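You operate a simulated robot arm through the tools that you are given. There is no shell and no other tool. Be economical: measure what you need, move in short steps, check, and stop when the job is done.

You run a simulated two-armed robot. Do the job below in one go: nothing can be reset, and whatever is moved stays where it is left.

## Task
Pick up the helium probe with one hand, pass it to the other hand and put it on the top of the leak detector.
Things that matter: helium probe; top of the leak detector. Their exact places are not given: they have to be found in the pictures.

Only the result counts: the job must be done as asked and must still hold three seconds after the hand-in. Knocking over, shifting, dropping, spilling or breaking anything else fails it.

## Robot
Two 7-joint arms with two-finger parallel grippers on one trunk, on a base that drives. Base frame: it is fixed to the floor where the robot stands at the start and does not move with it; the origin is under the middle of the robot, x ahead of it, y to its left, z up. Readings come in m, degrees, newtons and seconds.
The left shoulder is at the start at [0.062, 0.198, 1.129], the right one opposite. With the tool pointing down near the work surface each hand reaches from about 0.32 to 0.72 m from the robot's upright axis, wherever it stands, measured 20 degrees to its own side. Places, roughly: top of the leak detector (23x25 cm) [0.56, 0.66, 0.9]. Payload 1.57 kg a hand.
The tool frame of a hand sits at the grasp point between the pads (the TCP): z along the fingers, y along the line on which they close. The tips reach 0.03 m beyond it. Largest opening 0.11 m; finger width 0.024, thickness 0.012; the body of the gripper, 0.048 by 0.112 m, starts 0.078 m behind the TCP.
Orientation is told as [roll, pitch, yaw] about the base's x, y, z axes, in that order, counted from this pose: with the fingers straight down and closing along the base's y, the tool's x points along the base's -x, its y along +y and its z along -z.

## Interface
- The arms move only by the tool play_rows. It takes "left_moves", "right_moves" or both (then of equal length, played together; a hand with none holds still); each is a list that holds one entry, the list of rows, each a list of 7 numbers: the shift along the tool's x, y, z in m, then the turn, a rotation vector about the tool's x, y, z in rad, then the opening, from 0 (shut) to 1 (fully open). In form: [[[x, y, z, ax, ay, az, jaw], ...]]. A call has 1 to 12 rows; each row is the pose to reach, as a shift and turn from the pose commanded when the call began, along the tool's axes at that moment. A row lasts 0.2 s, in which the tool goes at most 0.05 m and 8.6 degrees; a call with a longer step from one row to the next is refused whole, and so is a gripper value outside its range. Where a pose cannot be reached the arm comes as near as it can. A force on the tool above 40 N (or 10 N above the force at the start of the call, whichever is more), or a blocked arm, ends the call early, and 0.2 s more pass. Each finger travels about 0.072 m/s and halts on what it meets, pressing with about 21 N; the grip force reading is that of the motor and also rises with nothing between the fingers. The clock runs only during rows and for 0.2 s after the last one: add rows that repeat a pose to give the fingers time. The reply holds the time, the measured pose of the TCP, the force on the tool along the base axes, the opening and the grip force, in the units named above and with some noise, with the torque about the TCP (base axes, N m) and any sound that the robot's microphone picked up.
- Cameras (640 x 400 px; columns grow to the right, rows downward): "scene" is now at [0.0894, 0.0263, 1.7071]; the picture's right is [0.37, -0.93, 0.00], its down [-0.79, -0.32, -0.52] and it looks along [0.48, 0.19, -0.86] (base axes); focal length 283 px, centre (320, 200). "left" rides on the left gripper at [0.07, -0.016, -0.141] in its tool frame; the picture's right is [0.23, 0.97, 0.00], its down [-0.85, 0.20, -0.48] and it looks along [-0.47, 0.11, 0.88] (tool axes); focal length 222 px, centre (320, 200). "right" rides on the right gripper at [0.07, 0.016, -0.141] in its tool frame; the picture's right is [-0.23, 0.97, 0.00], its down [-0.86, -0.20, -0.48] and it looks along [-0.47, -0.11, 0.88] (tool axes); focal length 222 px, centre (320, 200).
- snapshot(camera): a new picture of that camera. No time passes.
- raise_lower(by): slides the trunk up (or, below 0, down) by that many m; the arms and the scene camera ride with it, the base frame stays. It gives what a move gives, with no picture.
- drive_base(legs): drives the robot by 1 to 6 legs, each [ahead, left, turn to the left] in m, m and degrees, along the robot's own axes; the way and the turn of a leg run together, so that a leg with both is an arc; at most 1.5 m and 180 degrees a leg. The arms and the cameras ride along, it lands a little off, and it stops where it bumps. It gives what a move gives.
- turn_head(pan, tilt): turns the head with the scene camera to pan (to the left, within 86 degrees either way) and tilt (down, from -29 to 69), counted from straight ahead of the robot. It gives what a move gives.
- probe_pixels(camera, pixels): for up to 12 pixels [column, row] of the newest picture of that camera ("zoom" is the newest enlarged one), the place [x, y, z] in the base frame of the surface seen there, good to about 0.002 m, but the place of the scene camera against the robot may be out by one fixed shift of up to 0.012 m in any direction. No time passes.
- close_up(camera, box): a new picture of the part [left, top, right, bottom] of that camera's present view, enlarged. No time passes.
- job_done(): hands the job in; it is judged then, once.

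Go step by step. Measure first, check grasps and placings, and put right what went wrong. The budget is 80 turns and 58 pictures, counting those below and the enlarged ones. Unless the task says otherwise, let go and move clear before handing in.

The tools are called after "Emit:" as a command line: name --argument value ..., lists and objects as JSON in quotes. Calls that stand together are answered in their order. play_rows: Moves the arms, as the interface text tells. Its arguments: {"type":"object","properties":{"left_moves":{"type":"array"},"right_moves":{"type":"array"}},"required":[]} The other tools are called the same way: raise_lower (by) slides the trunk up or down; drive_base (legs) drives the base; turn_head (pan, tilt) turns the head that bears the scene camera; snapshot (camera) takes a picture; probe_pixels (camera, pixels) gives the place of the surface under pixels of a picture; close_up (camera, box) takes an enlarged picture of a part of a camera's view; job_done () hands the job in.

At the start:

```text
time: 0.0
left_ee_pos: [0.3395, 0.3589, 1.1329]
left_orientation: [-0.1, 0.1, 0.0]
left_ft_force: [0.2, 0.8, 0.6]
left_torque: [0.01, 0.0, 0.01]
left_finger_gap: 0.1098
left_gripper_force: 0.0
right_ee_pos: [0.3795, 0.0255, 1.2223]
right_orientation: [-0.1, -0.1, 0.0]
right_ft_force: [-0.7, 0.6, 0.4]
right_torque: [-0.01, 0.0, -0.03]
right_finger_gap: 0.1099
right_gripper_force: 0.1
trunk travel left (down, up): [-0.725, 0.265]
robot x, y, heading: [-0.0029, -0.0005, 0.3]
head pan, tilt: [21.7, 58.7]
```

scene: 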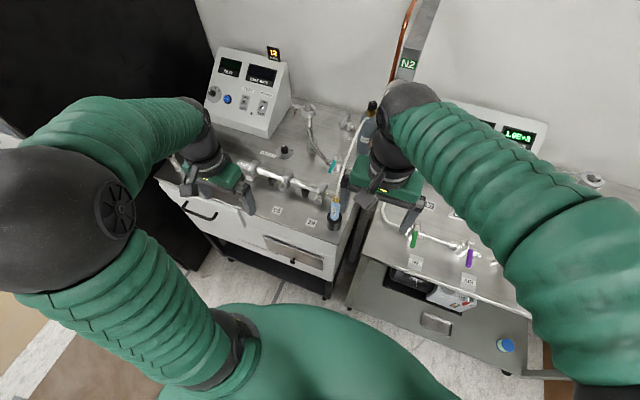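
right: 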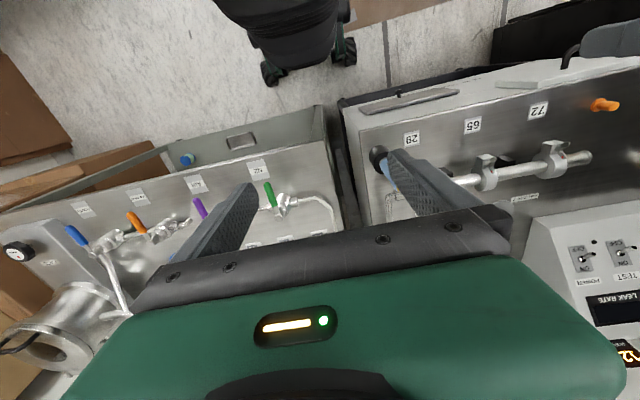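
left: 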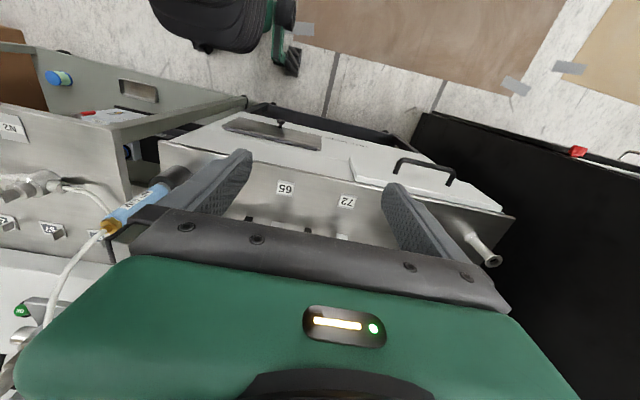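

The left picture shows a light-blue probe-like tool at about (135,205), and the scene shows it near (335,208). I'll look closer at it.

Emit:
close_up --camera "scene" --box '[260, 80, 440, 240]'

Emit:
close_up --camera "left" --box '[0, 120, 260, 320]'

Emit:
close_up --camera "scene" --box '[140, 30, 360, 230]'

```text
2.50 times, centred on (350, 160) of scene
```

zoom: 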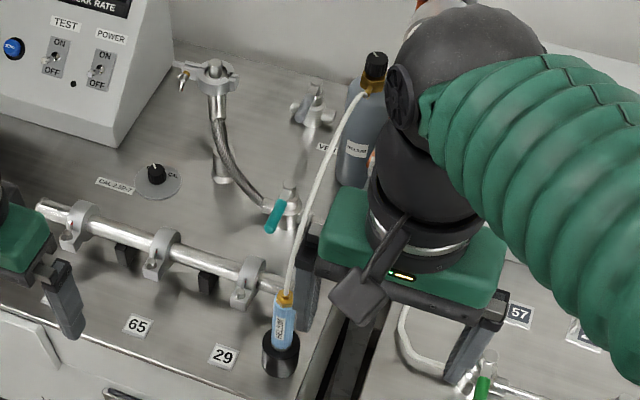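

```text
2.00 times, centred on (130, 220) of left
```

zoom: 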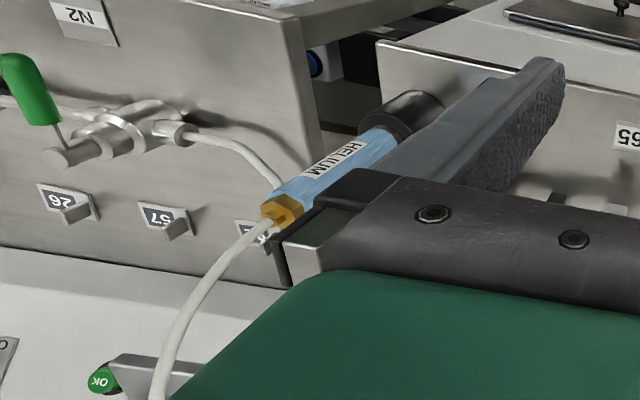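

```text
2.00 times, centred on (250, 130) of scene
```

zoom: 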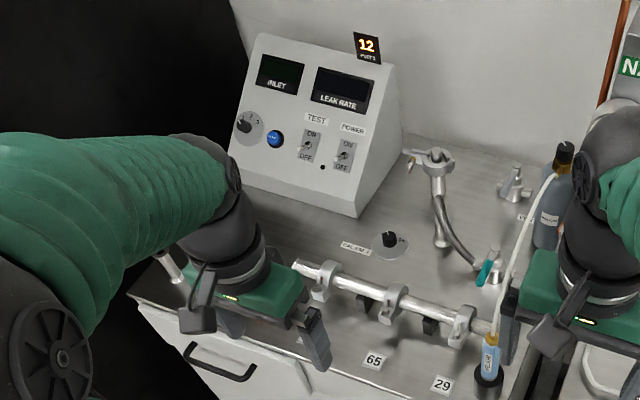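

The probe stands in a black cup at scene (335,212), its hose running to the bottle. I'll measure it, the deck and the console.

Emit:
probe_pixels --camera "scene" --pixels '[[335, 213], [335, 205], [339, 199], [334, 228], [322, 223], [278, 211], [250, 155], [215, 90], [252, 58], [284, 152], [240, 52], [345, 165]]'

Emit:
probe_pixels --camera "left" --pixels '[[135, 207], [108, 226], [160, 188], [178, 175], [117, 220], [90, 245], [55, 300]]'

Emit:
turn_head --pan 45 --tilt 50

Emit:
snapshot --camera "scene"

```text
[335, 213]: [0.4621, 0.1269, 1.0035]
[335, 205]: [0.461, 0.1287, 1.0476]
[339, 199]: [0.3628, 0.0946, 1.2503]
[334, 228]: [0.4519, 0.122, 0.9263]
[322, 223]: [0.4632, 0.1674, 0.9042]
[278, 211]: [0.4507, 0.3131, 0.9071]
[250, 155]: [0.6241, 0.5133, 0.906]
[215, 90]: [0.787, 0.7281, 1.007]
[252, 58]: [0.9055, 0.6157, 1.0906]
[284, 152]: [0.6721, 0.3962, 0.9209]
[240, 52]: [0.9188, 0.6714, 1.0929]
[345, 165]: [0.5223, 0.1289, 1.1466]
```

```text
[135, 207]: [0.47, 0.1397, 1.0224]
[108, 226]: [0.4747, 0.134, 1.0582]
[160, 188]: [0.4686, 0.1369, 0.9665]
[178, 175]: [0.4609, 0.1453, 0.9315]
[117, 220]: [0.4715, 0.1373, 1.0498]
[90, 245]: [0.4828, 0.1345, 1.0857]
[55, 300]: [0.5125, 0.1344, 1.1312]
```

```text
time: 0.9
left_ee_pos: [0.3389, 0.3588, 1.1317]
left_orientation: [0.0, 0.0, 0.1]
left_ft_force: [0.4, 0.6, -0.1]
left_torque: [0.0, 0.05, 0.0]
left_finger_gap: 0.1099
left_gripper_force: 0.0
right_ee_pos: [0.3804, 0.0252, 1.2213]
right_orientation: [-0.1, 0.0, -0.1]
right_ft_force: [-0.5, -0.6, -0.6]
right_torque: [-0.02, 0.0, -0.01]
right_finger_gap: 0.1102
right_gripper_force: 0.1
trunk travel left (down, up): [-0.725, 0.265]
robot x, y, heading: [0.0004, 0.0017, 0.1]
head pan, tilt: [45.0, 50.0]
```

```text
51 pictures are left
```

scene: 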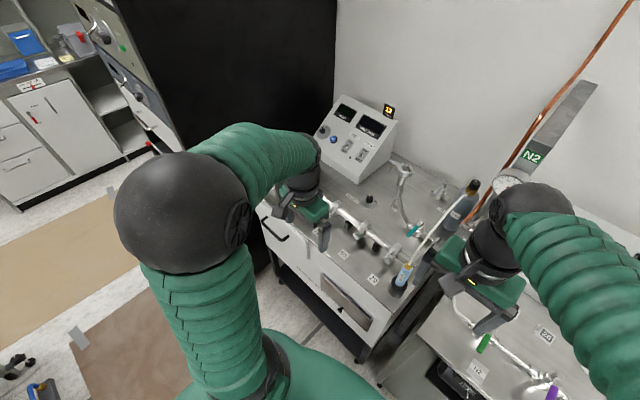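

The deck is at z≈0.905 and the probe is near (0.468, 0.137), with its body spanning about z 0.95–1.06. I'll swing the left hand over the target to look at it, and turn the right hand to point forward in the air.

Emit:
play_rows --left_moves '[[[-0.005, 0.02, -0.006, 0, 0, 0, 1], [-0.01, 0.04, -0.012, 0, 0, 0, 1], [-0.015, 0.06, -0.018, 0, 0, 0, 1], [-0.02, 0.08, -0.024, 0, 0, 0, 1], [-0.025, 0.1, -0.03, 0, 0, 0, 1], [-0.03, 0.12, -0.036, 0, 0, 0, 1], [-0.035, 0.14, -0.042, 0, 0, 0, 1], [-0.04, 0.16, -0.048, 0, 0, 0, 1], [-0.045, 0.18, -0.054, 0, 0, 0, 1], [-0.05, 0.2, -0.06, 0, 0, 0, 1], [-0.055, 0.22, -0.066, 0, 0, 0, 1], [-0.06, 0.24, -0.07, 0, 0, 0, 1]]]' --right_moves '[[[0.004, 0, 0, 0, -0.131, 0, 1], [0.008, 0, 0, 0, -0.262, 0, 1], [0.012, 0, 0, 0, -0.393, 0, 1], [0.016, 0, 0, 0, -0.524, 0, 1], [0.02, 0, 0, 0, -0.654, 0, 1], [0.024, 0, 0, 0, -0.785, 0, 1], [0.028, 0, 0, 0, -0.916, 0, 1], [0.032, 0, 0, 0, -1.047, 0, 1], [0.036, 0, 0, 0, -1.178, 0, 1], [0.04, 0, 0, 0, -1.309, 0, 1], [0.045, 0, 0, 0, -1.44, 0, 1], [0.05, 0, 0, 0, -1.5708, 0, 1]]]'

Emit:
snapshot --camera "left"

Emit:
snapshot --camera "scene"

Emit:
snapshot --camera "right"

```text
time: 2.8
left_ee_pos: [0.3812, 0.5257, 1.178]
left_orientation: [-0.1, 0.1, -0.1]
left_ft_force: [0.1, -1.0, -0.3]
left_torque: [-0.02, 0.02, -0.02]
left_finger_gap: 0.1102
left_gripper_force: 0.0
right_ee_pos: [0.402, 0.0402, 1.294]
right_orientation: [27.9, -63.6, -32.2]
right_ft_force: [0.6, 0.2, -1.2]
right_torque: [-0.05, 0.01, -0.02]
right_finger_gap: 0.11
right_gripper_force: 0.1
trunk travel left (down, up): [-0.725, 0.265]
robot x, y, heading: [-0.0023, -0.0009, -0.1]
head pan, tilt: [45.0, 50.0]
stopped in row 9 (right hand): the arm was blocked; the commanded pose is now the measured one
```

```text
50 pictures are left
```

left: 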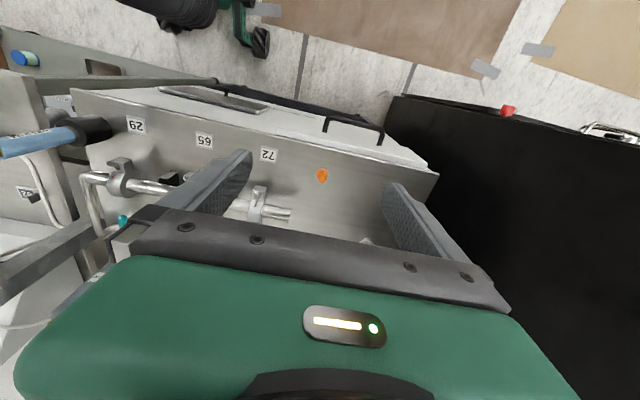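

```text
49 pictures are left
```

scene: 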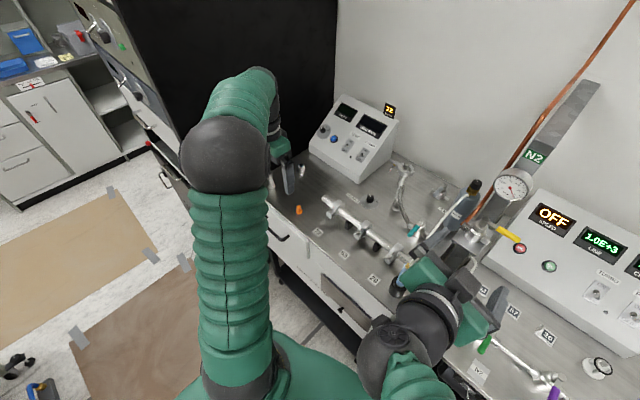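

```text
48 pictures are left
```

right: 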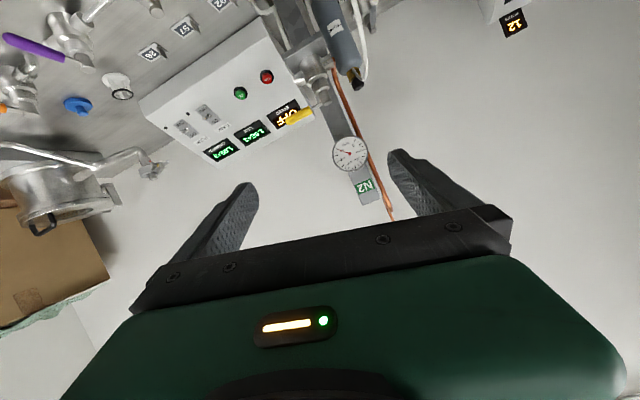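

The right arm met a joint limit because it's too near the body, and an orange knob sits on the deck at (298,210). I'll measure the target area and back the base off a bit to give the arm room.

Emit:
probe_pixels --camera "scene" --pixels '[[298, 207], [313, 212], [310, 185], [330, 190], [350, 188], [302, 171], [330, 170], [325, 204], [275, 215], [320, 160], [370, 198], [473, 185]]'

Emit:
drive_base --legs '[[-0.15, 0, 0]]'

```text
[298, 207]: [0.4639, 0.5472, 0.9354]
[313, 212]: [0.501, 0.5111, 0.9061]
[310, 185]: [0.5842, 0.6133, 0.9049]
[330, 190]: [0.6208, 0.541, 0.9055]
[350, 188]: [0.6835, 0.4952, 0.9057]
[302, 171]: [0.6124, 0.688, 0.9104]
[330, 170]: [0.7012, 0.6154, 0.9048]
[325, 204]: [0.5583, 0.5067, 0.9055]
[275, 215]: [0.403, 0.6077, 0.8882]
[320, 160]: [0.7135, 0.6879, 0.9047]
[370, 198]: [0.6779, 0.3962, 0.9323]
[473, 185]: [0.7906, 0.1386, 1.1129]
```

```text
time: 4.1
left_ee_pos: [0.2352, 0.5243, 1.1802]
left_orientation: [0.0, 0.2, 0.1]
left_ft_force: [-0.4, -0.4, -0.3]
left_torque: [0.01, 0.02, 0.02]
left_finger_gap: 0.1101
left_gripper_force: 0.0
right_ee_pos: [0.2558, 0.0375, 1.2937]
right_orientation: [27.3, -63.5, -31.5]
right_ft_force: [0.5, 0.1, 0.5]
right_torque: [-0.02, 0.04, 0.03]
right_finger_gap: 0.1102
right_gripper_force: 0.1
trunk travel left (down, up): [-0.725, 0.265]
robot x, y, heading: [-0.147, -0.0024, 0.1]
head pan, tilt: [45.0, 50.0]
```

There's room now. I'll bring the right hand to a forward-pointing pre-grasp (pitch −80, yaw 15) about 13 cm short of the probe.

Emit:
play_rows --right_moves '[[[0.025, 0.002, 0.023, -0.038, -0.025, -0.038, 1], [0.05, 0.004, 0.047, -0.075, -0.05, -0.076, 1], [0.076, 0.006, 0.07, -0.113, -0.075, -0.114, 1], [0.101, 0.009, 0.094, -0.151, -0.1, -0.153, 1], [0.126, 0.011, 0.117, -0.189, -0.124, -0.191, 1], [0.151, 0.013, 0.14, -0.226, -0.149, -0.229, 1], [0.176, 0.015, 0.164, -0.264, -0.174, -0.267, 1], [0.2015, 0.017, 0.187, -0.302, -0.199, -0.305, 1], [0.2015, 0.017, 0.187, -0.302, -0.199, -0.305, 1]]]'

Emit:
turn_head --pan 20 --tilt 45

Emit:
snapshot --camera "right"

Emit:
snapshot --camera "scene"

```text
time: 6.1
left_ee_pos: [0.2307, 0.525, 1.1816]
left_orientation: [0.0, 0.0, 0.2]
left_ft_force: [-1.0, 0.2, -0.2]
left_torque: [0.05, -0.02, 0.01]
left_finger_gap: 0.1101
left_gripper_force: 0.0
right_ee_pos: [0.3482, 0.0977, 1.0463]
right_orientation: [-0.5, -80.2, 15.5]
right_ft_force: [-1.0, -0.7, -0.3]
right_torque: [0.01, 0.01, -0.01]
right_finger_gap: 0.1099
right_gripper_force: 0.1
trunk travel left (down, up): [-0.725, 0.265]
robot x, y, heading: [-0.1457, -0.0018, 0.1]
head pan, tilt: [45.0, 50.0]
```

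```text
time: 7.0
left_ee_pos: [0.2319, 0.5235, 1.1823]
left_orientation: [0.1, 0.0, 0.1]
left_ft_force: [0.2, -0.6, -1.1]
left_torque: [0.0, -0.03, 0.0]
left_finger_gap: 0.1099
left_gripper_force: 0.1
right_ee_pos: [0.3501, 0.0975, 1.0454]
right_orientation: [-0.4, -80.1, 15.2]
right_ft_force: [-0.2, 0.2, 0.6]
right_torque: [0.01, 0.01, -0.01]
right_finger_gap: 0.11
right_gripper_force: 0.1
trunk travel left (down, up): [-0.725, 0.265]
robot x, y, heading: [-0.1468, -0.0023, 0.2]
head pan, tilt: [20.0, 45.0]
```

```text
47 pictures are left
```

right: 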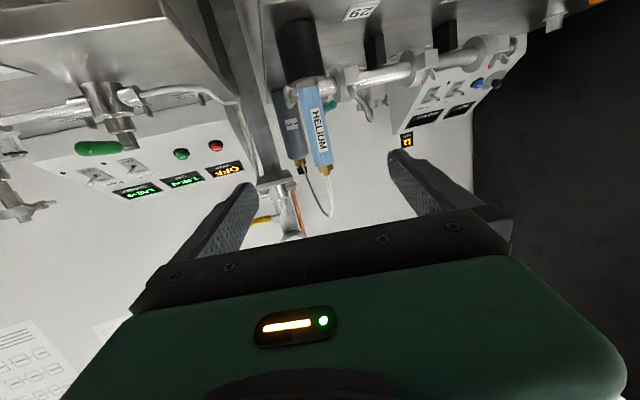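

```text
46 pictures are left
```

scene: 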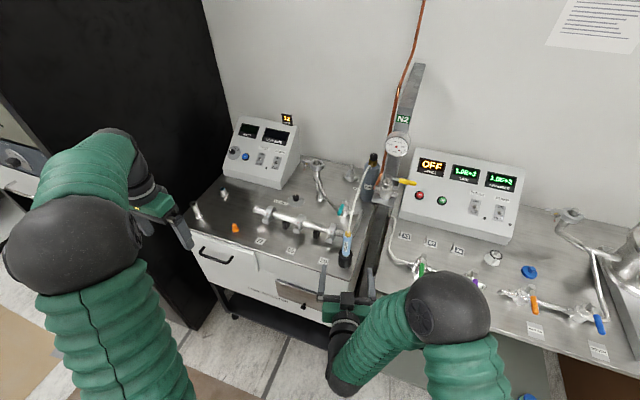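

Pose reached; the probe is clear at right (312,125). I'll enlarge it and measure its surface.

Emit:
probe_pixels --camera "right" --pixels '[[302, 85], [307, 85], [312, 85], [318, 130], [322, 150], [326, 168], [297, 55], [285, 55], [310, 75], [320, 180], [331, 205], [293, 130]]'

Emit:
close_up --camera "right" --box '[250, 10, 390, 230]'

Emit:
close_up --camera "scene" --box '[290, 140, 410, 290]'

```text
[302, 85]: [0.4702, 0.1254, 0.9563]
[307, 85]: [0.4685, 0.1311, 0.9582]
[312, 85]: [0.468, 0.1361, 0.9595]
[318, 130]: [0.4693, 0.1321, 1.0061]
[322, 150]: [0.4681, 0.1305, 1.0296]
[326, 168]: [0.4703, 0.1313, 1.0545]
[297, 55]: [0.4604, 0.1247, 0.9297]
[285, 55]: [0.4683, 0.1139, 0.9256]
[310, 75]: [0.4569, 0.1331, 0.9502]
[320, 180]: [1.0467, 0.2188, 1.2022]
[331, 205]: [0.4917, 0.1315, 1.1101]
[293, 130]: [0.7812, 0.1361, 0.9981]
```

```text
1.82 times, centred on (320, 120) of right
```

zoom: 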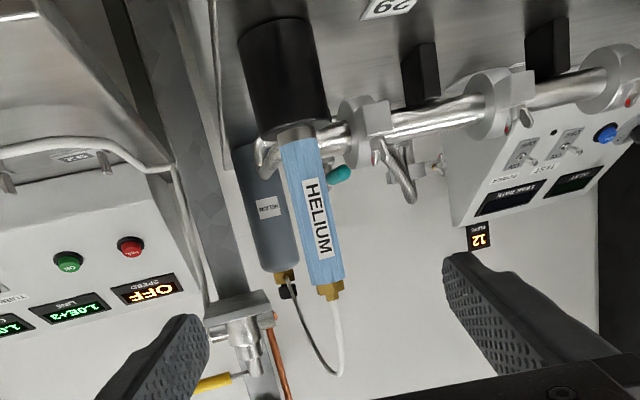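

```text
2.67 times, centred on (350, 215) of scene
```

zoom: 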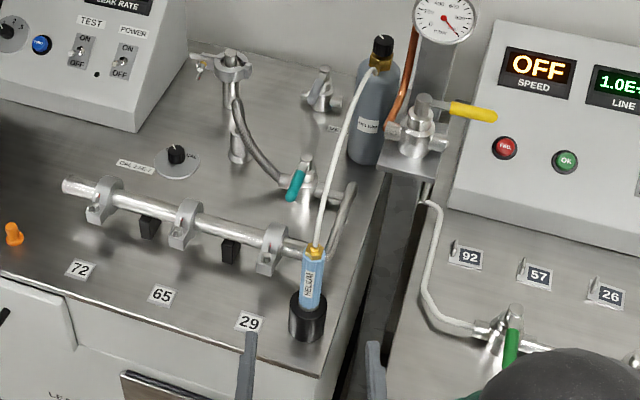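

The probe centre is about (0.479, 0.131), with its blue body from z 0.958 to 1.045. I'll slide the right hand in around it, aiming for z≈1.03.

Emit:
play_rows --right_moves '[[[-0.001, 0, 0.02, 0, 0, 0, 1], [-0.002, 0, 0.045, 0, 0, 0, 1], [-0.004, 0, 0.07, 0, 0, 0, 1], [-0.006, -0.001, 0.095, 0, 0, 0, 1], [-0.007, -0.001, 0.115, 0, 0, 0, 1], [-0.007, -0.001, 0.126, 0, 0, 0, 1], [-0.007, -0.001, 0.126, 0, 0, 0, 1]]]'

Emit:
snapshot --camera "right"

Emit:
close_up --camera "scene" --box '[290, 140, 410, 290]'

```text
time: 8.6
left_ee_pos: [0.2316, 0.524, 1.1814]
left_orientation: [0.0, 0.0, 0.1]
left_ft_force: [0.1, -0.3, -0.2]
left_torque: [-0.04, 0.0, 0.04]
left_finger_gap: 0.11
left_gripper_force: 0.1
right_ee_pos: [0.4723, 0.1282, 1.0286]
right_orientation: [-0.3, -80.1, 15.1]
right_ft_force: [0.5, -0.7, 0.0]
right_torque: [-0.01, 0.0, -0.01]
right_finger_gap: 0.1098
right_gripper_force: 0.0
trunk travel left (down, up): [-0.725, 0.265]
robot x, y, heading: [-0.143, -0.001, 0.1]
head pan, tilt: [20.0, 45.0]
```

```text
43 pictures are left
```

right: 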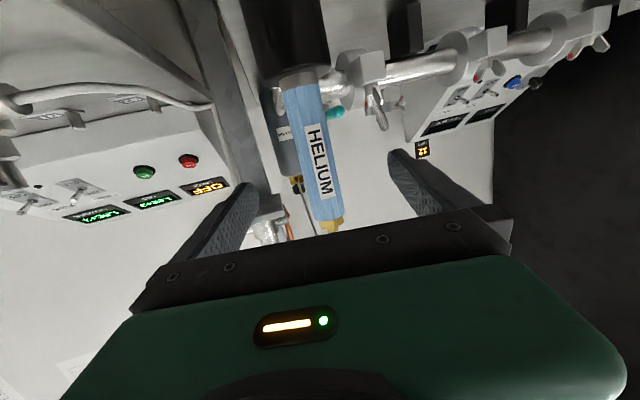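

```text
2.67 times, centred on (350, 215) of scene
```

zoom: 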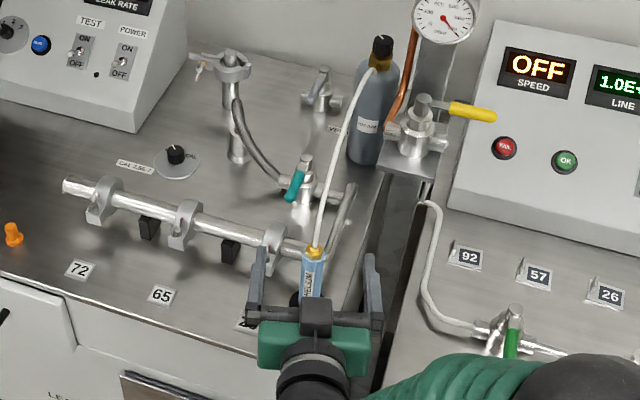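

The probe sits centred between the fingers. I'll close the right gripper.

Emit:
play_rows --right_moves '[[[0, 0, 0, 0, 0, 0, 0.7], [0, 0, 0, 0, 0, 0, 0.4], [0, 0, 0, 0, 0, 0, 0.1], [0, 0, 0, 0, 0, 0, 0], [0, 0, 0, 0, 0, 0, 0], [0, 0, 0, 0, 0, 0, 0]]]'

Emit:
snapshot --camera "right"

```text
time: 10.0
left_ee_pos: [0.2313, 0.5239, 1.1817]
left_orientation: [0.0, 0.0, 0.1]
left_ft_force: [0.1, 0.9, -0.3]
left_torque: [0.02, 0.01, -0.04]
left_finger_gap: 0.1097
left_gripper_force: 0.1
right_ee_pos: [0.4715, 0.1276, 1.0277]
right_orientation: [-0.3, -80.1, 15.2]
right_ft_force: [0.8, 0.5, -0.5]
right_torque: [0.04, -0.04, 0.01]
right_finger_gap: 0.0238
right_gripper_force: 20.9
trunk travel left (down, up): [-0.725, 0.265]
robot x, y, heading: [-0.1473, 0.0006, 0.3]
head pan, tilt: [20.0, 45.0]
```

```text
41 pictures are left
```

right: 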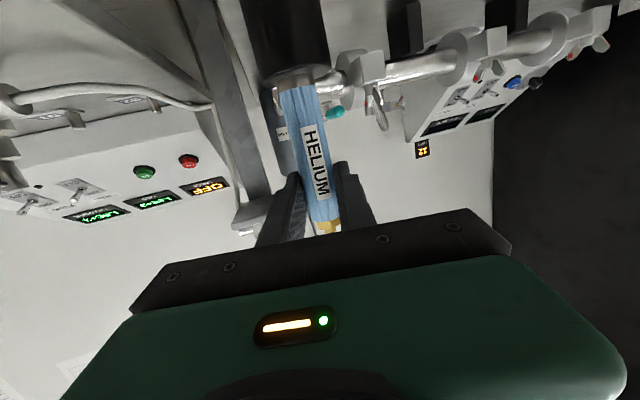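

Gripped at a 0.024 m gap. I'll lift straight up and watch the force in case the hose pulls.

Emit:
play_rows --right_moves '[[[-0.0148, 0, -0.0026, 0, 0, 0, 0], [-0.0296, 0, -0.0052, 0, 0, 0, 0], [-0.0443, 0, -0.0078, 0, 0, 0, 0], [-0.0591, 0, -0.0104, 0, 0, 0, 0], [-0.0739, 0, -0.0131, 0, 0, 0, 0], [-0.0887, 0, -0.0157, 0, 0, 0, 0], [-0.0985, 0, -0.0174, 0, 0, 0, 0], [-0.0985, 0, -0.0174, 0, 0, 0, 0]]]'

Emit:
snapshot --camera "right"

Emit:
close_up --camera "scene" --box '[290, 120, 450, 290]'

```text
time: 11.8
left_ee_pos: [0.231, 0.5231, 1.1814]
left_orientation: [0.0, 0.0, 0.1]
left_ft_force: [0.2, -0.3, -0.4]
left_torque: [0.02, 0.0, 0.02]
left_finger_gap: 0.1099
left_gripper_force: 0.0
right_ee_pos: [0.4731, 0.1269, 1.1289]
right_orientation: [-0.3, -80.1, 15.3]
right_ft_force: [0.0, -0.9, -0.7]
right_torque: [0.01, 0.02, -0.01]
right_finger_gap: 0.024
right_gripper_force: 20.9
trunk travel left (down, up): [-0.725, 0.265]
robot x, y, heading: [-0.1441, -0.0009, 0.2]
head pan, tilt: [20.0, 45.0]
```

```text
40 pictures are left
```

right: 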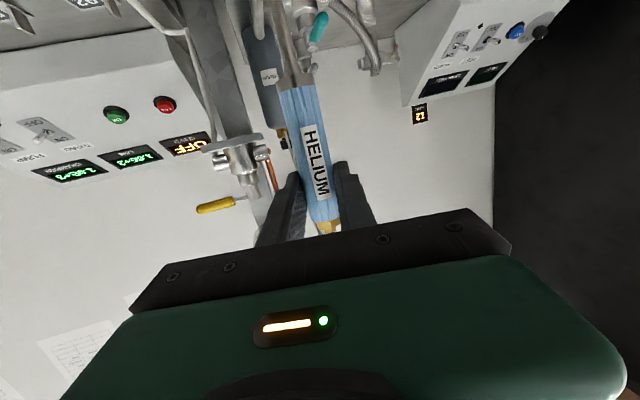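

```text
2.35 times, centred on (370, 205) of scene
```

zoom: 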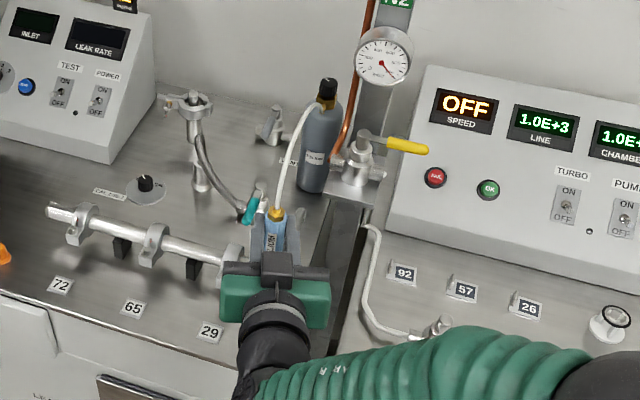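

The probe came out cleanly, the forces are near zero, and the hose follows. Next I'll turn the left hand toward a sideways approach (fingers toward −y), still at a distance.

Emit:
play_rows --left_moves '[[[-0.011, -0.008, 0.0025, 0.068, -0.097, 0.074, 1], [-0.022, -0.017, 0.005, 0.136, -0.194, 0.148, 1], [-0.0325, -0.025, 0.0075, 0.2035, -0.291, 0.2225, 1], [-0.043, -0.033, 0.01, 0.271, -0.388, 0.297, 1], [-0.054, -0.042, 0.0125, 0.339, -0.485, 0.371, 1], [-0.065, -0.05, 0.015, 0.407, -0.5815, 0.445, 1], [-0.076, -0.058, 0.0175, 0.475, -0.678, 0.519, 1], [-0.087, -0.067, 0.02, 0.543, -0.775, 0.593, 1], [-0.0975, -0.075, 0.0225, 0.6105, -0.872, 0.6675, 1], [-0.108, -0.083, 0.025, 0.678, -0.969, 0.742, 1], [-0.119, -0.092, 0.0275, 0.746, -1.066, 0.816, 1], [-0.13, -0.1, 0.03, 0.814, -1.163, 0.89, 1]]]'

Emit:
snapshot --camera "scene"

```text
time: 14.4
left_ee_pos: [0.362, 0.4248, 1.1497]
left_orientation: [-20.2, -77.3, -44.8]
left_ft_force: [0.4, -0.1, -0.3]
left_torque: [0.01, -0.04, -0.04]
left_finger_gap: 0.1101
left_gripper_force: 0.0
right_ee_pos: [0.4731, 0.128, 1.1283]
right_orientation: [-0.6, -80.0, 15.3]
right_ft_force: [0.0, -0.1, 0.0]
right_torque: [-0.05, 0.03, 0.0]
right_finger_gap: 0.0238
right_gripper_force: 20.9
trunk travel left (down, up): [-0.725, 0.265]
robot x, y, heading: [-0.1492, -0.0023, 0.2]
head pan, tilt: [20.0, 45.0]
```

```text
38 pictures are left
```

scene: 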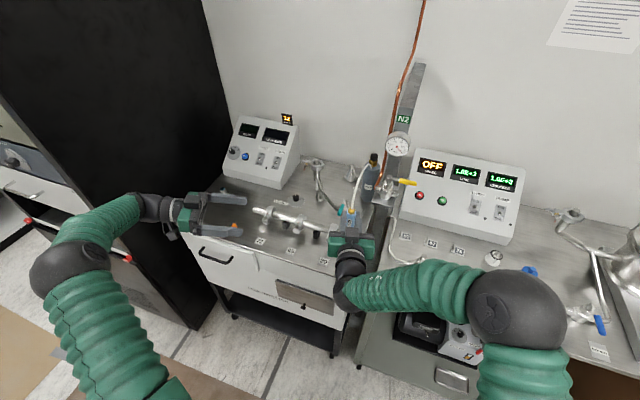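

The left hand turned well. I'll finish the turn and move to the pre-grasp, 13 cm from the probe.

Emit:
play_rows --left_moves '[[[0.004, 0, 0.0365, 0.02, -0.029, 0.022, 1], [0.008, 0, 0.073, 0.041, -0.059, 0.045, 1], [0.012, -0.001, 0.1095, 0.062, -0.088, 0.067, 1], [0.016, -0.001, 0.146, 0.082, -0.118, 0.09, 1], [0.02, -0.001, 0.1825, 0.082, -0.118, 0.09, 1], [0.02, -0.001, 0.1825, 0.082, -0.118, 0.09, 1]]]'

Emit:
snapshot --camera "left"

Emit:
close_up --camera "scene" --box '[240, 140, 420, 290]'

```text
time: 15.8
left_ee_pos: [0.4323, 0.2621, 1.0928]
left_orientation: [0.8, -85.0, -70.7]
left_ft_force: [-0.1, 0.3, 0.7]
left_torque: [0.02, 0.03, -0.03]
left_finger_gap: 0.11
left_gripper_force: 0.0
right_ee_pos: [0.4716, 0.1275, 1.1297]
right_orientation: [-0.4, -80.2, 15.2]
right_ft_force: [-0.5, 0.1, -0.2]
right_torque: [0.0, 0.0, -0.05]
right_finger_gap: 0.0238
right_gripper_force: 21.5
trunk travel left (down, up): [-0.725, 0.265]
robot x, y, heading: [-0.1479, 0.0022, 0.4]
head pan, tilt: [20.0, 45.0]
```

```text
37 pictures are left
```

left: 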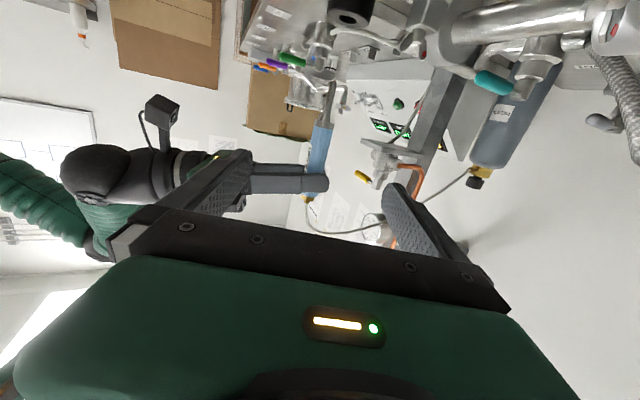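

```text
2.67 times, centred on (330, 215) of scene
```

zoom: 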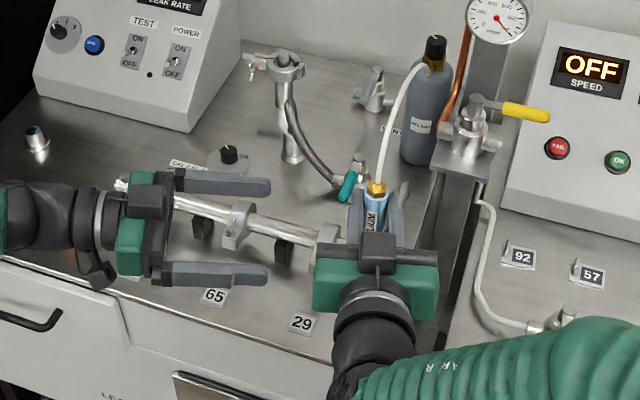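

In the left view the probe runs from its steel nozzle (329,95) through the body (320,150) to the right finger (300,183). I'll measure it.

Emit:
probe_pixels --camera "left" --pixels '[[330, 88], [328, 105], [321, 135], [317, 150], [325, 150], [318, 165], [309, 198], [290, 185], [160, 110]]'

Emit:
close_up --camera "left" --box '[240, 60, 400, 240]'

```text
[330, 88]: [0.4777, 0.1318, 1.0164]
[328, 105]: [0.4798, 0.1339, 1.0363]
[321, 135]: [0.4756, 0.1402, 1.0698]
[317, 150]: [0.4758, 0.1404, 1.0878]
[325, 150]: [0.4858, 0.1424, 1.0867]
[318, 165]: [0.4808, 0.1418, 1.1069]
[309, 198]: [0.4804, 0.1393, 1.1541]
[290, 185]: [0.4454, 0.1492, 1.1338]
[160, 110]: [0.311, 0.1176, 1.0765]
```

```text
2.22 times, centred on (320, 150) of left
```

zoom: 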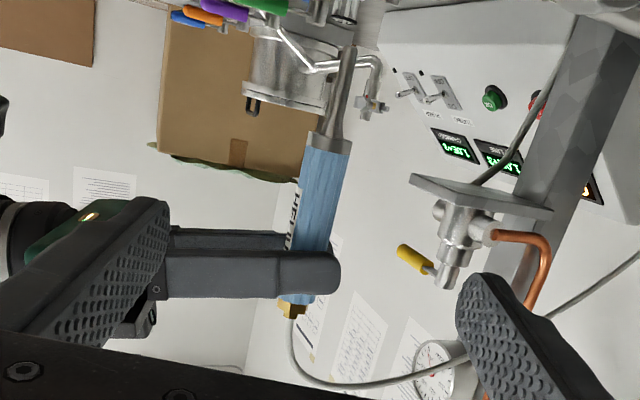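

The centre is (0.481, 0.130) and the body spans z 1.058–1.148. I'll slide the left hand in at z≈1.082, below the right fingers.

Emit:
play_rows --left_moves '[[[0, 0.001, 0.03, 0, 0, 0, 1], [0, 0.002, 0.06, 0, 0, 0, 1], [0, 0.002, 0.085, 0, 0, 0, 1], [-0.001, 0.002, 0.106, 0, 0, 0, 1], [-0.001, 0.002, 0.126, 0, 0, 0, 1], [-0.001, 0.002, 0.126, 0, 0, 0, 1]]]'

Emit:
snapshot --camera "left"

Emit:
close_up --camera "scene" --box '[240, 140, 420, 290]'

```text
time: 17.2
left_ee_pos: [0.4762, 0.1486, 1.084]
left_orientation: [0.2, -85.0, -70.0]
left_ft_force: [-0.3, 0.5, 0.8]
left_torque: [0.02, -0.02, 0.0]
left_finger_gap: 0.1099
left_gripper_force: 0.0
right_ee_pos: [0.4726, 0.1297, 1.1296]
right_orientation: [-0.4, -80.1, 15.2]
right_ft_force: [1.0, -0.1, -0.9]
right_torque: [0.0, 0.04, 0.01]
right_finger_gap: 0.024
right_gripper_force: 21.3
trunk travel left (down, up): [-0.725, 0.265]
robot x, y, heading: [-0.1449, 0.0012, 0.1]
head pan, tilt: [20.0, 45.0]
```

```text
34 pictures are left
```

left: 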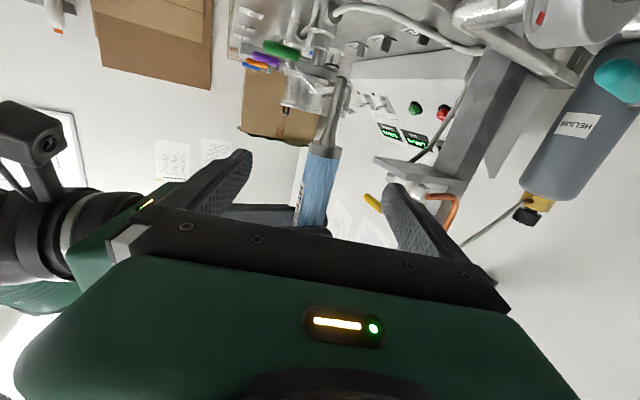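

```text
2.67 times, centred on (330, 215) of scene
```

zoom: 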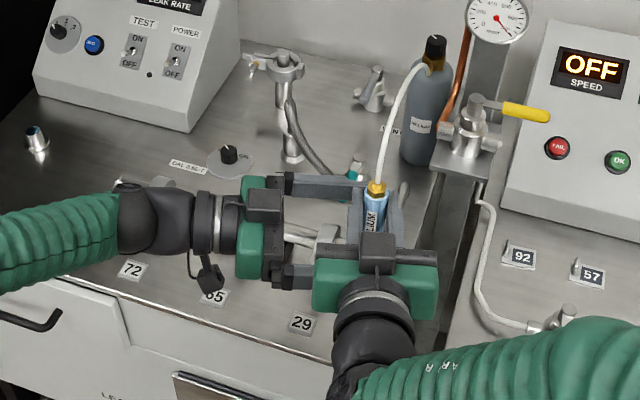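

The probe sits inside the left fingers (315,190), about 1 cm short of the tips. I'll close the left hand.

Emit:
play_rows --left_moves '[[[0, 0, 0, 0, 0, 0, 0.7], [0, 0, 0, 0, 0, 0, 0.4], [0, 0, 0, 0, 0, 0, 0.1], [0, 0, 0, 0, 0, 0, 0], [0, 0, 0, 0, 0, 0, 0], [0, 0, 0, 0, 0, 0, 0]]]'

Emit:
snapshot --camera "left"

```text
time: 18.6
left_ee_pos: [0.4749, 0.1478, 1.0846]
left_orientation: [0.3, -85.1, -70.4]
left_ft_force: [-16.1, -4.4, 2.6]
left_torque: [0.08, -0.55, -0.29]
left_finger_gap: 0.0237
left_gripper_force: 21.0
right_ee_pos: [0.474, 0.127, 1.1295]
right_orientation: [-0.3, -80.2, 15.2]
right_ft_force: [15.7, 4.3, -4.0]
right_torque: [0.02, -0.16, -0.04]
right_finger_gap: 0.0239
right_gripper_force: 20.5
trunk travel left (down, up): [-0.725, 0.265]
robot x, y, heading: [-0.1441, 0.0016, 0.3]
head pan, tilt: [20.0, 45.0]
```

```text
32 pictures are left
```

left: 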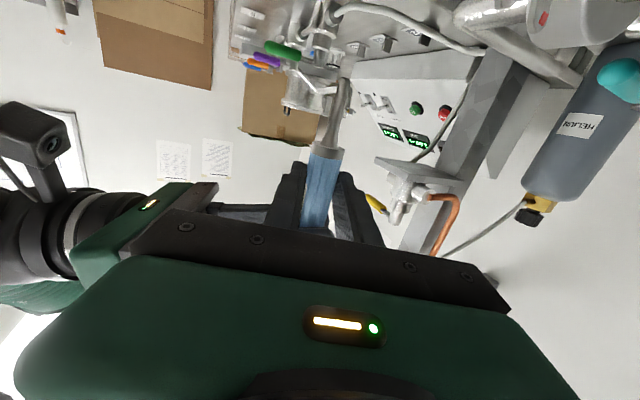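

Both hands hold it; there's about 16 N of preload from a small misalignment. I'll open the right hand and back it straight out.

Emit:
play_rows --right_moves '[[[0, 0, 0, 0, 0, 0, 0.15], [0, 0, 0, 0, 0, 0, 0.4], [0, 0, 0, 0, 0, 0, 0.6], [0, 0, 0, 0, 0, 0, 0.6], [0, 0, -0.03, 0, 0, 0, 0.6], [0, 0, -0.06, 0, 0, 0, 0.6], [0, 0, -0.09, 0, 0, 0, 0.6], [0, 0, -0.12, 0, 0, 0, 0.6], [0, 0, -0.14, 0, 0, 0, 0.6]]]'

Emit:
snapshot --camera "scene"

Emit:
snapshot --camera "left"

```text
time: 20.6
left_ee_pos: [0.4761, 0.1485, 1.0849]
left_orientation: [0.6, -85.0, -70.4]
left_ft_force: [0.0, -0.4, -0.4]
left_torque: [0.0, 0.01, -0.03]
left_finger_gap: 0.0239
left_gripper_force: 21.0
right_ee_pos: [0.3393, 0.0928, 1.1549]
right_orientation: [-0.2, -80.2, 15.2]
right_ft_force: [0.0, -0.4, 0.0]
right_torque: [0.0, 0.01, -0.02]
right_finger_gap: 0.0658
right_gripper_force: 0.0
trunk travel left (down, up): [-0.725, 0.265]
robot x, y, heading: [-0.1483, -0.0022, 0.4]
head pan, tilt: [20.0, 45.0]
```

```text
31 pictures are left
```

scene: 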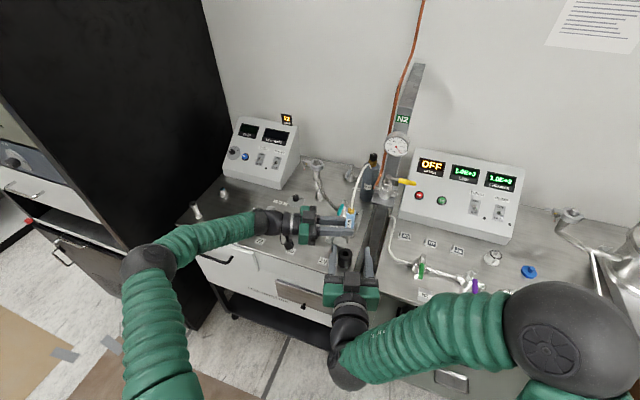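

```text
30 pictures are left
```

left: 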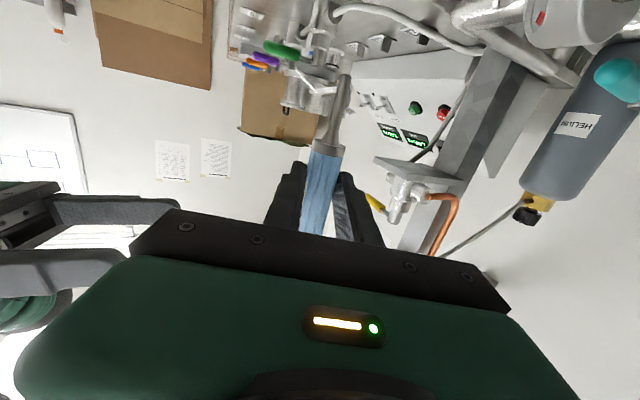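

The transfer worked: the left hand holds with a 0.024 m gap and forces are near zero. I'll move the right hand clear, raise the left, and measure the items around the target at (223,193), (195,213) and (236,228).

Emit:
probe_pixels --camera "scene" --pixels '[[223, 191], [195, 207], [236, 227], [240, 205], [215, 215], [228, 212], [250, 197], [205, 195], [255, 212], [374, 160], [186, 222], [243, 187]]'

Emit:
close_up --camera "scene" --box '[170, 110, 330, 260]'

Emit:
play_rows --left_moves '[[[-0.0166, 0, -0.0015, 0, 0, 0, 0], [-0.0332, 0, -0.003, 0, 0, 0, 0], [-0.0498, 0, -0.0045, 0, 0, 0, 0], [-0.0664, 0, -0.006, 0, 0, 0, 0], [-0.083, 0, -0.0075, 0, 0, 0, 0], [-0.0996, 0, -0.0087, 0, 0, 0, 0]]]' --right_moves '[[[-0.006, -0.031, -0.013, 0, 0, 0, 0.6], [-0.012, -0.063, -0.026, 0, 0, 0, 0.6], [-0.018, -0.094, -0.04, 0, 0, 0, 0.6], [-0.025, -0.125, -0.053, 0, 0, 0, 0.6], [-0.031, -0.157, -0.066, 0, 0, 0, 0.6], [-0.037, -0.188, -0.079, 0, 0, 0, 0.6]]]'

```text
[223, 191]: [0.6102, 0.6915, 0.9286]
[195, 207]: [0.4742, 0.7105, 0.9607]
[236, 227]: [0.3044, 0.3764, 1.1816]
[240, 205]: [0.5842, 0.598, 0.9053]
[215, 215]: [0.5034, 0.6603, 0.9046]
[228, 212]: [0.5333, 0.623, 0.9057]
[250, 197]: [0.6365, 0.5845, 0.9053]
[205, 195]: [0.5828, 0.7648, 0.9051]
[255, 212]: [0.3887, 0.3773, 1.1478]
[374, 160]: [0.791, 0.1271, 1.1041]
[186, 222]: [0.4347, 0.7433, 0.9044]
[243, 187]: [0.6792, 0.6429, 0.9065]
```

```text
2.67 times, centred on (250, 185) of scene
```

zoom: 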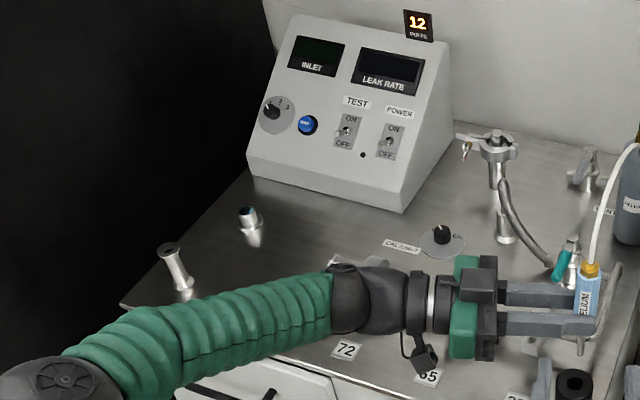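

```text
time: 22.0
left_ee_pos: [0.4768, 0.1444, 1.1874]
left_orientation: [1.5, -84.8, -71.3]
left_ft_force: [-0.3, -0.7, -0.7]
left_torque: [0.0, 0.04, 0.05]
left_finger_gap: 0.024
left_gripper_force: 21.3
right_ee_pos: [0.3684, -0.0345, 1.1974]
right_orientation: [0.5, -80.2, 14.4]
right_ft_force: [0.1, -1.0, 0.3]
right_torque: [0.0, 0.02, 0.04]
right_finger_gap: 0.066
right_gripper_force: 0.2
right hand out of reach, approached as far as the arm can: row 3, 4, 5, 6
trunk travel left (down, up): [-0.725, 0.265]
robot x, y, heading: [-0.1489, -0.0024, 0.2]
head pan, tilt: [20.0, 45.0]
```

The right hand is clear enough. The free spot is around (0.555, 0.64), between the tube at (0.474,0.71) and the cap at (0.61,0.69). Before driving left I'll look at the black cabinet and the left elbow.

Emit:
turn_head --pan 55 --tilt 45

Emit:
snapshot --camera "scene"

```text
time: 23.0
left_ee_pos: [0.4777, 0.1482, 1.1853]
left_orientation: [0.0, -85.0, -69.9]
left_ft_force: [0.0, 0.3, 0.2]
left_torque: [0.02, -0.02, 0.02]
left_finger_gap: 0.0239
left_gripper_force: 21.0
right_ee_pos: [0.3692, -0.03, 1.1968]
right_orientation: [-0.3, -80.2, 15.2]
right_ft_force: [-0.3, -0.2, -0.1]
right_torque: [0.01, 0.0, -0.02]
right_finger_gap: 0.0663
right_gripper_force: 0.0
trunk travel left (down, up): [-0.725, 0.265]
robot x, y, heading: [-0.1491, -0.0003, 0.3]
head pan, tilt: [55.0, 45.0]
```

```text
28 pictures are left
```

scene: 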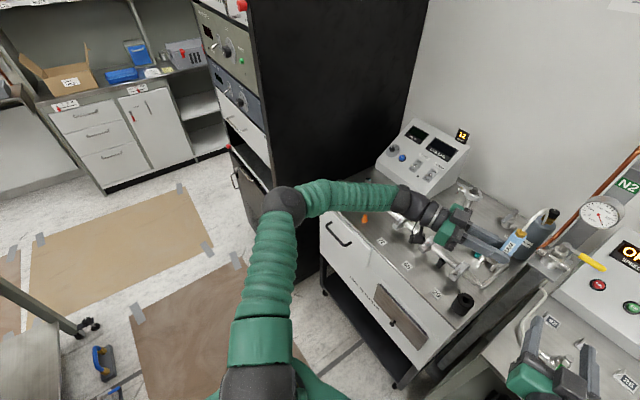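

Emit:
probe_pixels --camera "scene" --pixels '[[288, 205], [262, 100], [270, 170], [252, 60], [265, 185], [330, 180], [255, 200], [240, 160], [325, 290], [400, 205], [310, 130]]'

```text
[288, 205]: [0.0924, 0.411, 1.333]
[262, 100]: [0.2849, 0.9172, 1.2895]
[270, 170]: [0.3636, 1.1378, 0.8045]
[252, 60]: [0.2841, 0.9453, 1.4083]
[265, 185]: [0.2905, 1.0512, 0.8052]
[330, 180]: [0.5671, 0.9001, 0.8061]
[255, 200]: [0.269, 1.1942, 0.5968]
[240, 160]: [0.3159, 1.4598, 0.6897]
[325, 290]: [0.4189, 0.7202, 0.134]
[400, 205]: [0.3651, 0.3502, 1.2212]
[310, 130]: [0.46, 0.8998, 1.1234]
```

The cabinet side is at y=0.90 with its front at x≈0.28, and the left elbow is at (0.09, 0.41), so 0.27 m left is safe. I'll drive left first, then check the hose pull.

Emit:
drive_base --legs '[[0, 0.27, 0]]'

Emit:
snapshot --camera "scene"

```text
time: 24.9
left_ee_pos: [0.4768, 0.3981, 1.1866]
left_orientation: [2.9, -84.4, -72.8]
left_ft_force: [-0.5, -0.5, -0.4]
left_torque: [0.03, 0.04, 0.03]
left_finger_gap: 0.0239
left_gripper_force: 20.4
right_ee_pos: [0.3688, 0.2194, 1.1966]
right_orientation: [3.1, -80.2, 11.7]
right_ft_force: [-0.3, -0.9, 0.3]
right_torque: [-0.01, 0.0, 0.01]
right_finger_gap: 0.0661
right_gripper_force: 0.0
trunk travel left (down, up): [-0.725, 0.265]
robot x, y, heading: [-0.1503, 0.2615, 0.1]
head pan, tilt: [55.0, 45.0]
```

```text
27 pictures are left
```

scene: 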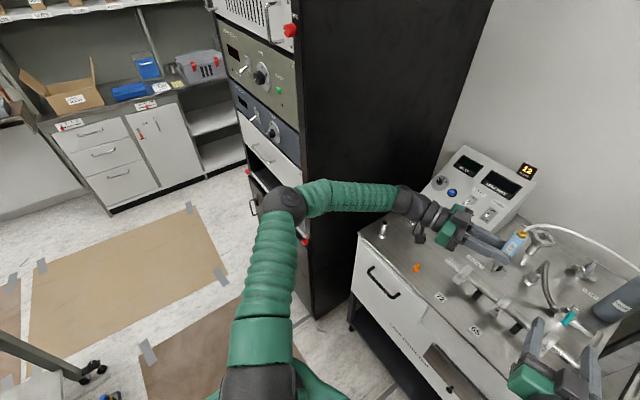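

The hose stretches freely with no force. Now I'll pitch the left hand down 90° in the air so the probe becomes horizontal.

Emit:
play_rows --left_moves '[[[0, 0, 0, 0, 0.131, 0, 0], [0, 0, 0, 0, 0.262, 0, 0], [0, 0, 0, 0, 0.393, 0, 0], [0, 0, 0, 0, 0.524, 0, 0], [0, 0, 0, 0, 0.654, 0, 0], [0, 0, 0, 0, 0.785, 0, 0], [0, 0, 0, 0, 0.916, 0, 0], [0, 0, 0, 0, 1.047, 0, 0], [0, 0, 0, 0, 1.178, 0, 0], [0, 0, 0, 0, 1.309, 0, 0], [0, 0, 0, 0, 1.44, 0, 0], [0, 0, 0, 0, 1.555, 0, 0]]]'

Emit:
snapshot --camera "scene"

Emit:
snapshot --camera "left"

```text
time: 27.5
left_ee_pos: [0.475, 0.4028, 1.1869]
left_orientation: [0.2, 4.5, -70.0]
left_ft_force: [-0.3, 0.3, 0.8]
left_torque: [0.01, -0.01, -0.02]
left_finger_gap: 0.0001
left_gripper_force: 21.2
right_ee_pos: [0.3676, 0.2259, 1.1963]
right_orientation: [0.9, -80.2, 13.7]
right_ft_force: [-0.3, -0.4, 0.6]
right_torque: [-0.01, 0.01, 0.03]
right_finger_gap: 0.0659
right_gripper_force: 0.0
trunk travel left (down, up): [-0.725, 0.265]
robot x, y, heading: [-0.1501, 0.26, -0.1]
head pan, tilt: [55.0, 45.0]
```

```text
26 pictures are left
```

scene: 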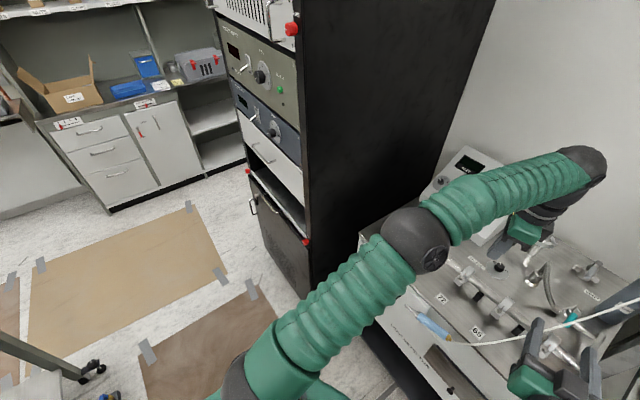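

```text
25 pictures are left
```

left: 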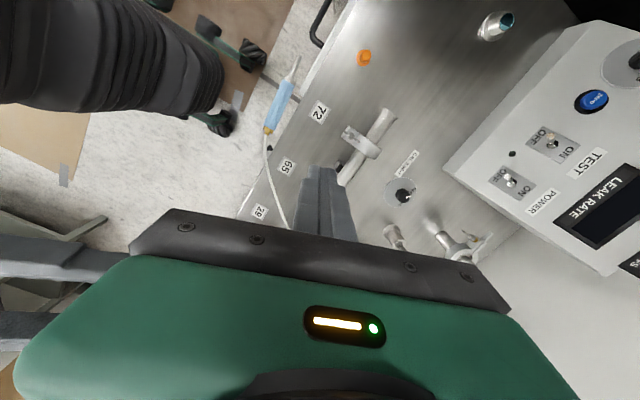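

The probe came out of the left fingers (gap 0) and now shows at scene (432,325). I need to see where it is.

Emit:
probe_pixels --camera "scene" --pixels '[[420, 317], [432, 325], [445, 336], [450, 342], [443, 298], [480, 345], [433, 345], [418, 340]]'

Emit:
probe_pixels --camera "left" --pixels '[[292, 70], [282, 95], [278, 105], [268, 130], [272, 160], [297, 135], [320, 113]]'

Emit:
close_up --camera "scene" --box '[380, 250, 540, 390]'

```text
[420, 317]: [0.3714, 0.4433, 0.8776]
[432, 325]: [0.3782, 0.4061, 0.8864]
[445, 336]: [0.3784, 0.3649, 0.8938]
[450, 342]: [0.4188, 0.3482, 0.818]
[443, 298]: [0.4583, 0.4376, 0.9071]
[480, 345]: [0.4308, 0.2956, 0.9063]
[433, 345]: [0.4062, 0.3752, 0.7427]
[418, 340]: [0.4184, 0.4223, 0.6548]
```

```text
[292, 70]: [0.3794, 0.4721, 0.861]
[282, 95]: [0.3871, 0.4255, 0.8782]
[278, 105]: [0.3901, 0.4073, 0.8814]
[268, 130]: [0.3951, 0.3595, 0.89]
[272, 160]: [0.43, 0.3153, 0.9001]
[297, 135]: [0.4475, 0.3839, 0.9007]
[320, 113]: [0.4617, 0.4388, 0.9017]
```

```text
2.86 times, centred on (460, 320) of scene
```

zoom: 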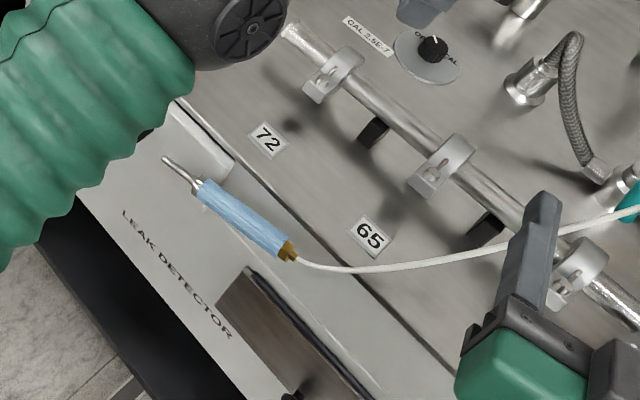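

The probe is at about (0.385, 0.41, 0.88), just in front of the deck edge: either falling, caught or hanging by its hose. I'll let a moment pass with a small head turn and look again.

Emit:
turn_head --pan 45 --tilt 55

Emit:
snapshot --camera "scene"

Emit:
snapshot --camera "left"

```text
time: 28.2
left_ee_pos: [0.4763, 0.4059, 1.1873]
left_orientation: [0.1, 4.2, -70.1]
left_ft_force: [-0.3, 0.2, -0.7]
left_torque: [0.0, -0.03, -0.01]
left_finger_gap: 0.0
left_gripper_force: 21.2
right_ee_pos: [0.3671, 0.2274, 1.1969]
right_orientation: [0.4, -80.2, 14.3]
right_ft_force: [0.5, 0.2, 0.0]
right_torque: [-0.01, 0.01, 0.04]
right_finger_gap: 0.0661
right_gripper_force: 0.1
trunk travel left (down, up): [-0.725, 0.265]
robot x, y, heading: [-0.1521, 0.2667, 0.1]
head pan, tilt: [45.0, 55.0]
```

```text
23 pictures are left
```

scene: 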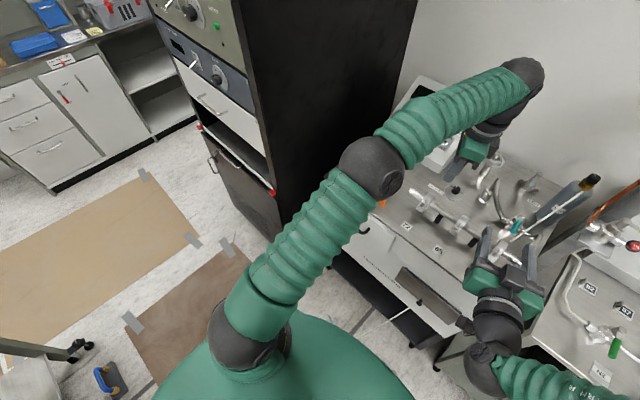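

```text
22 pictures are left
```

left: 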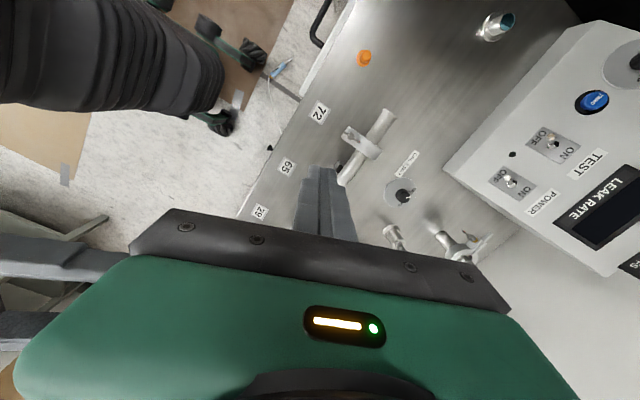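

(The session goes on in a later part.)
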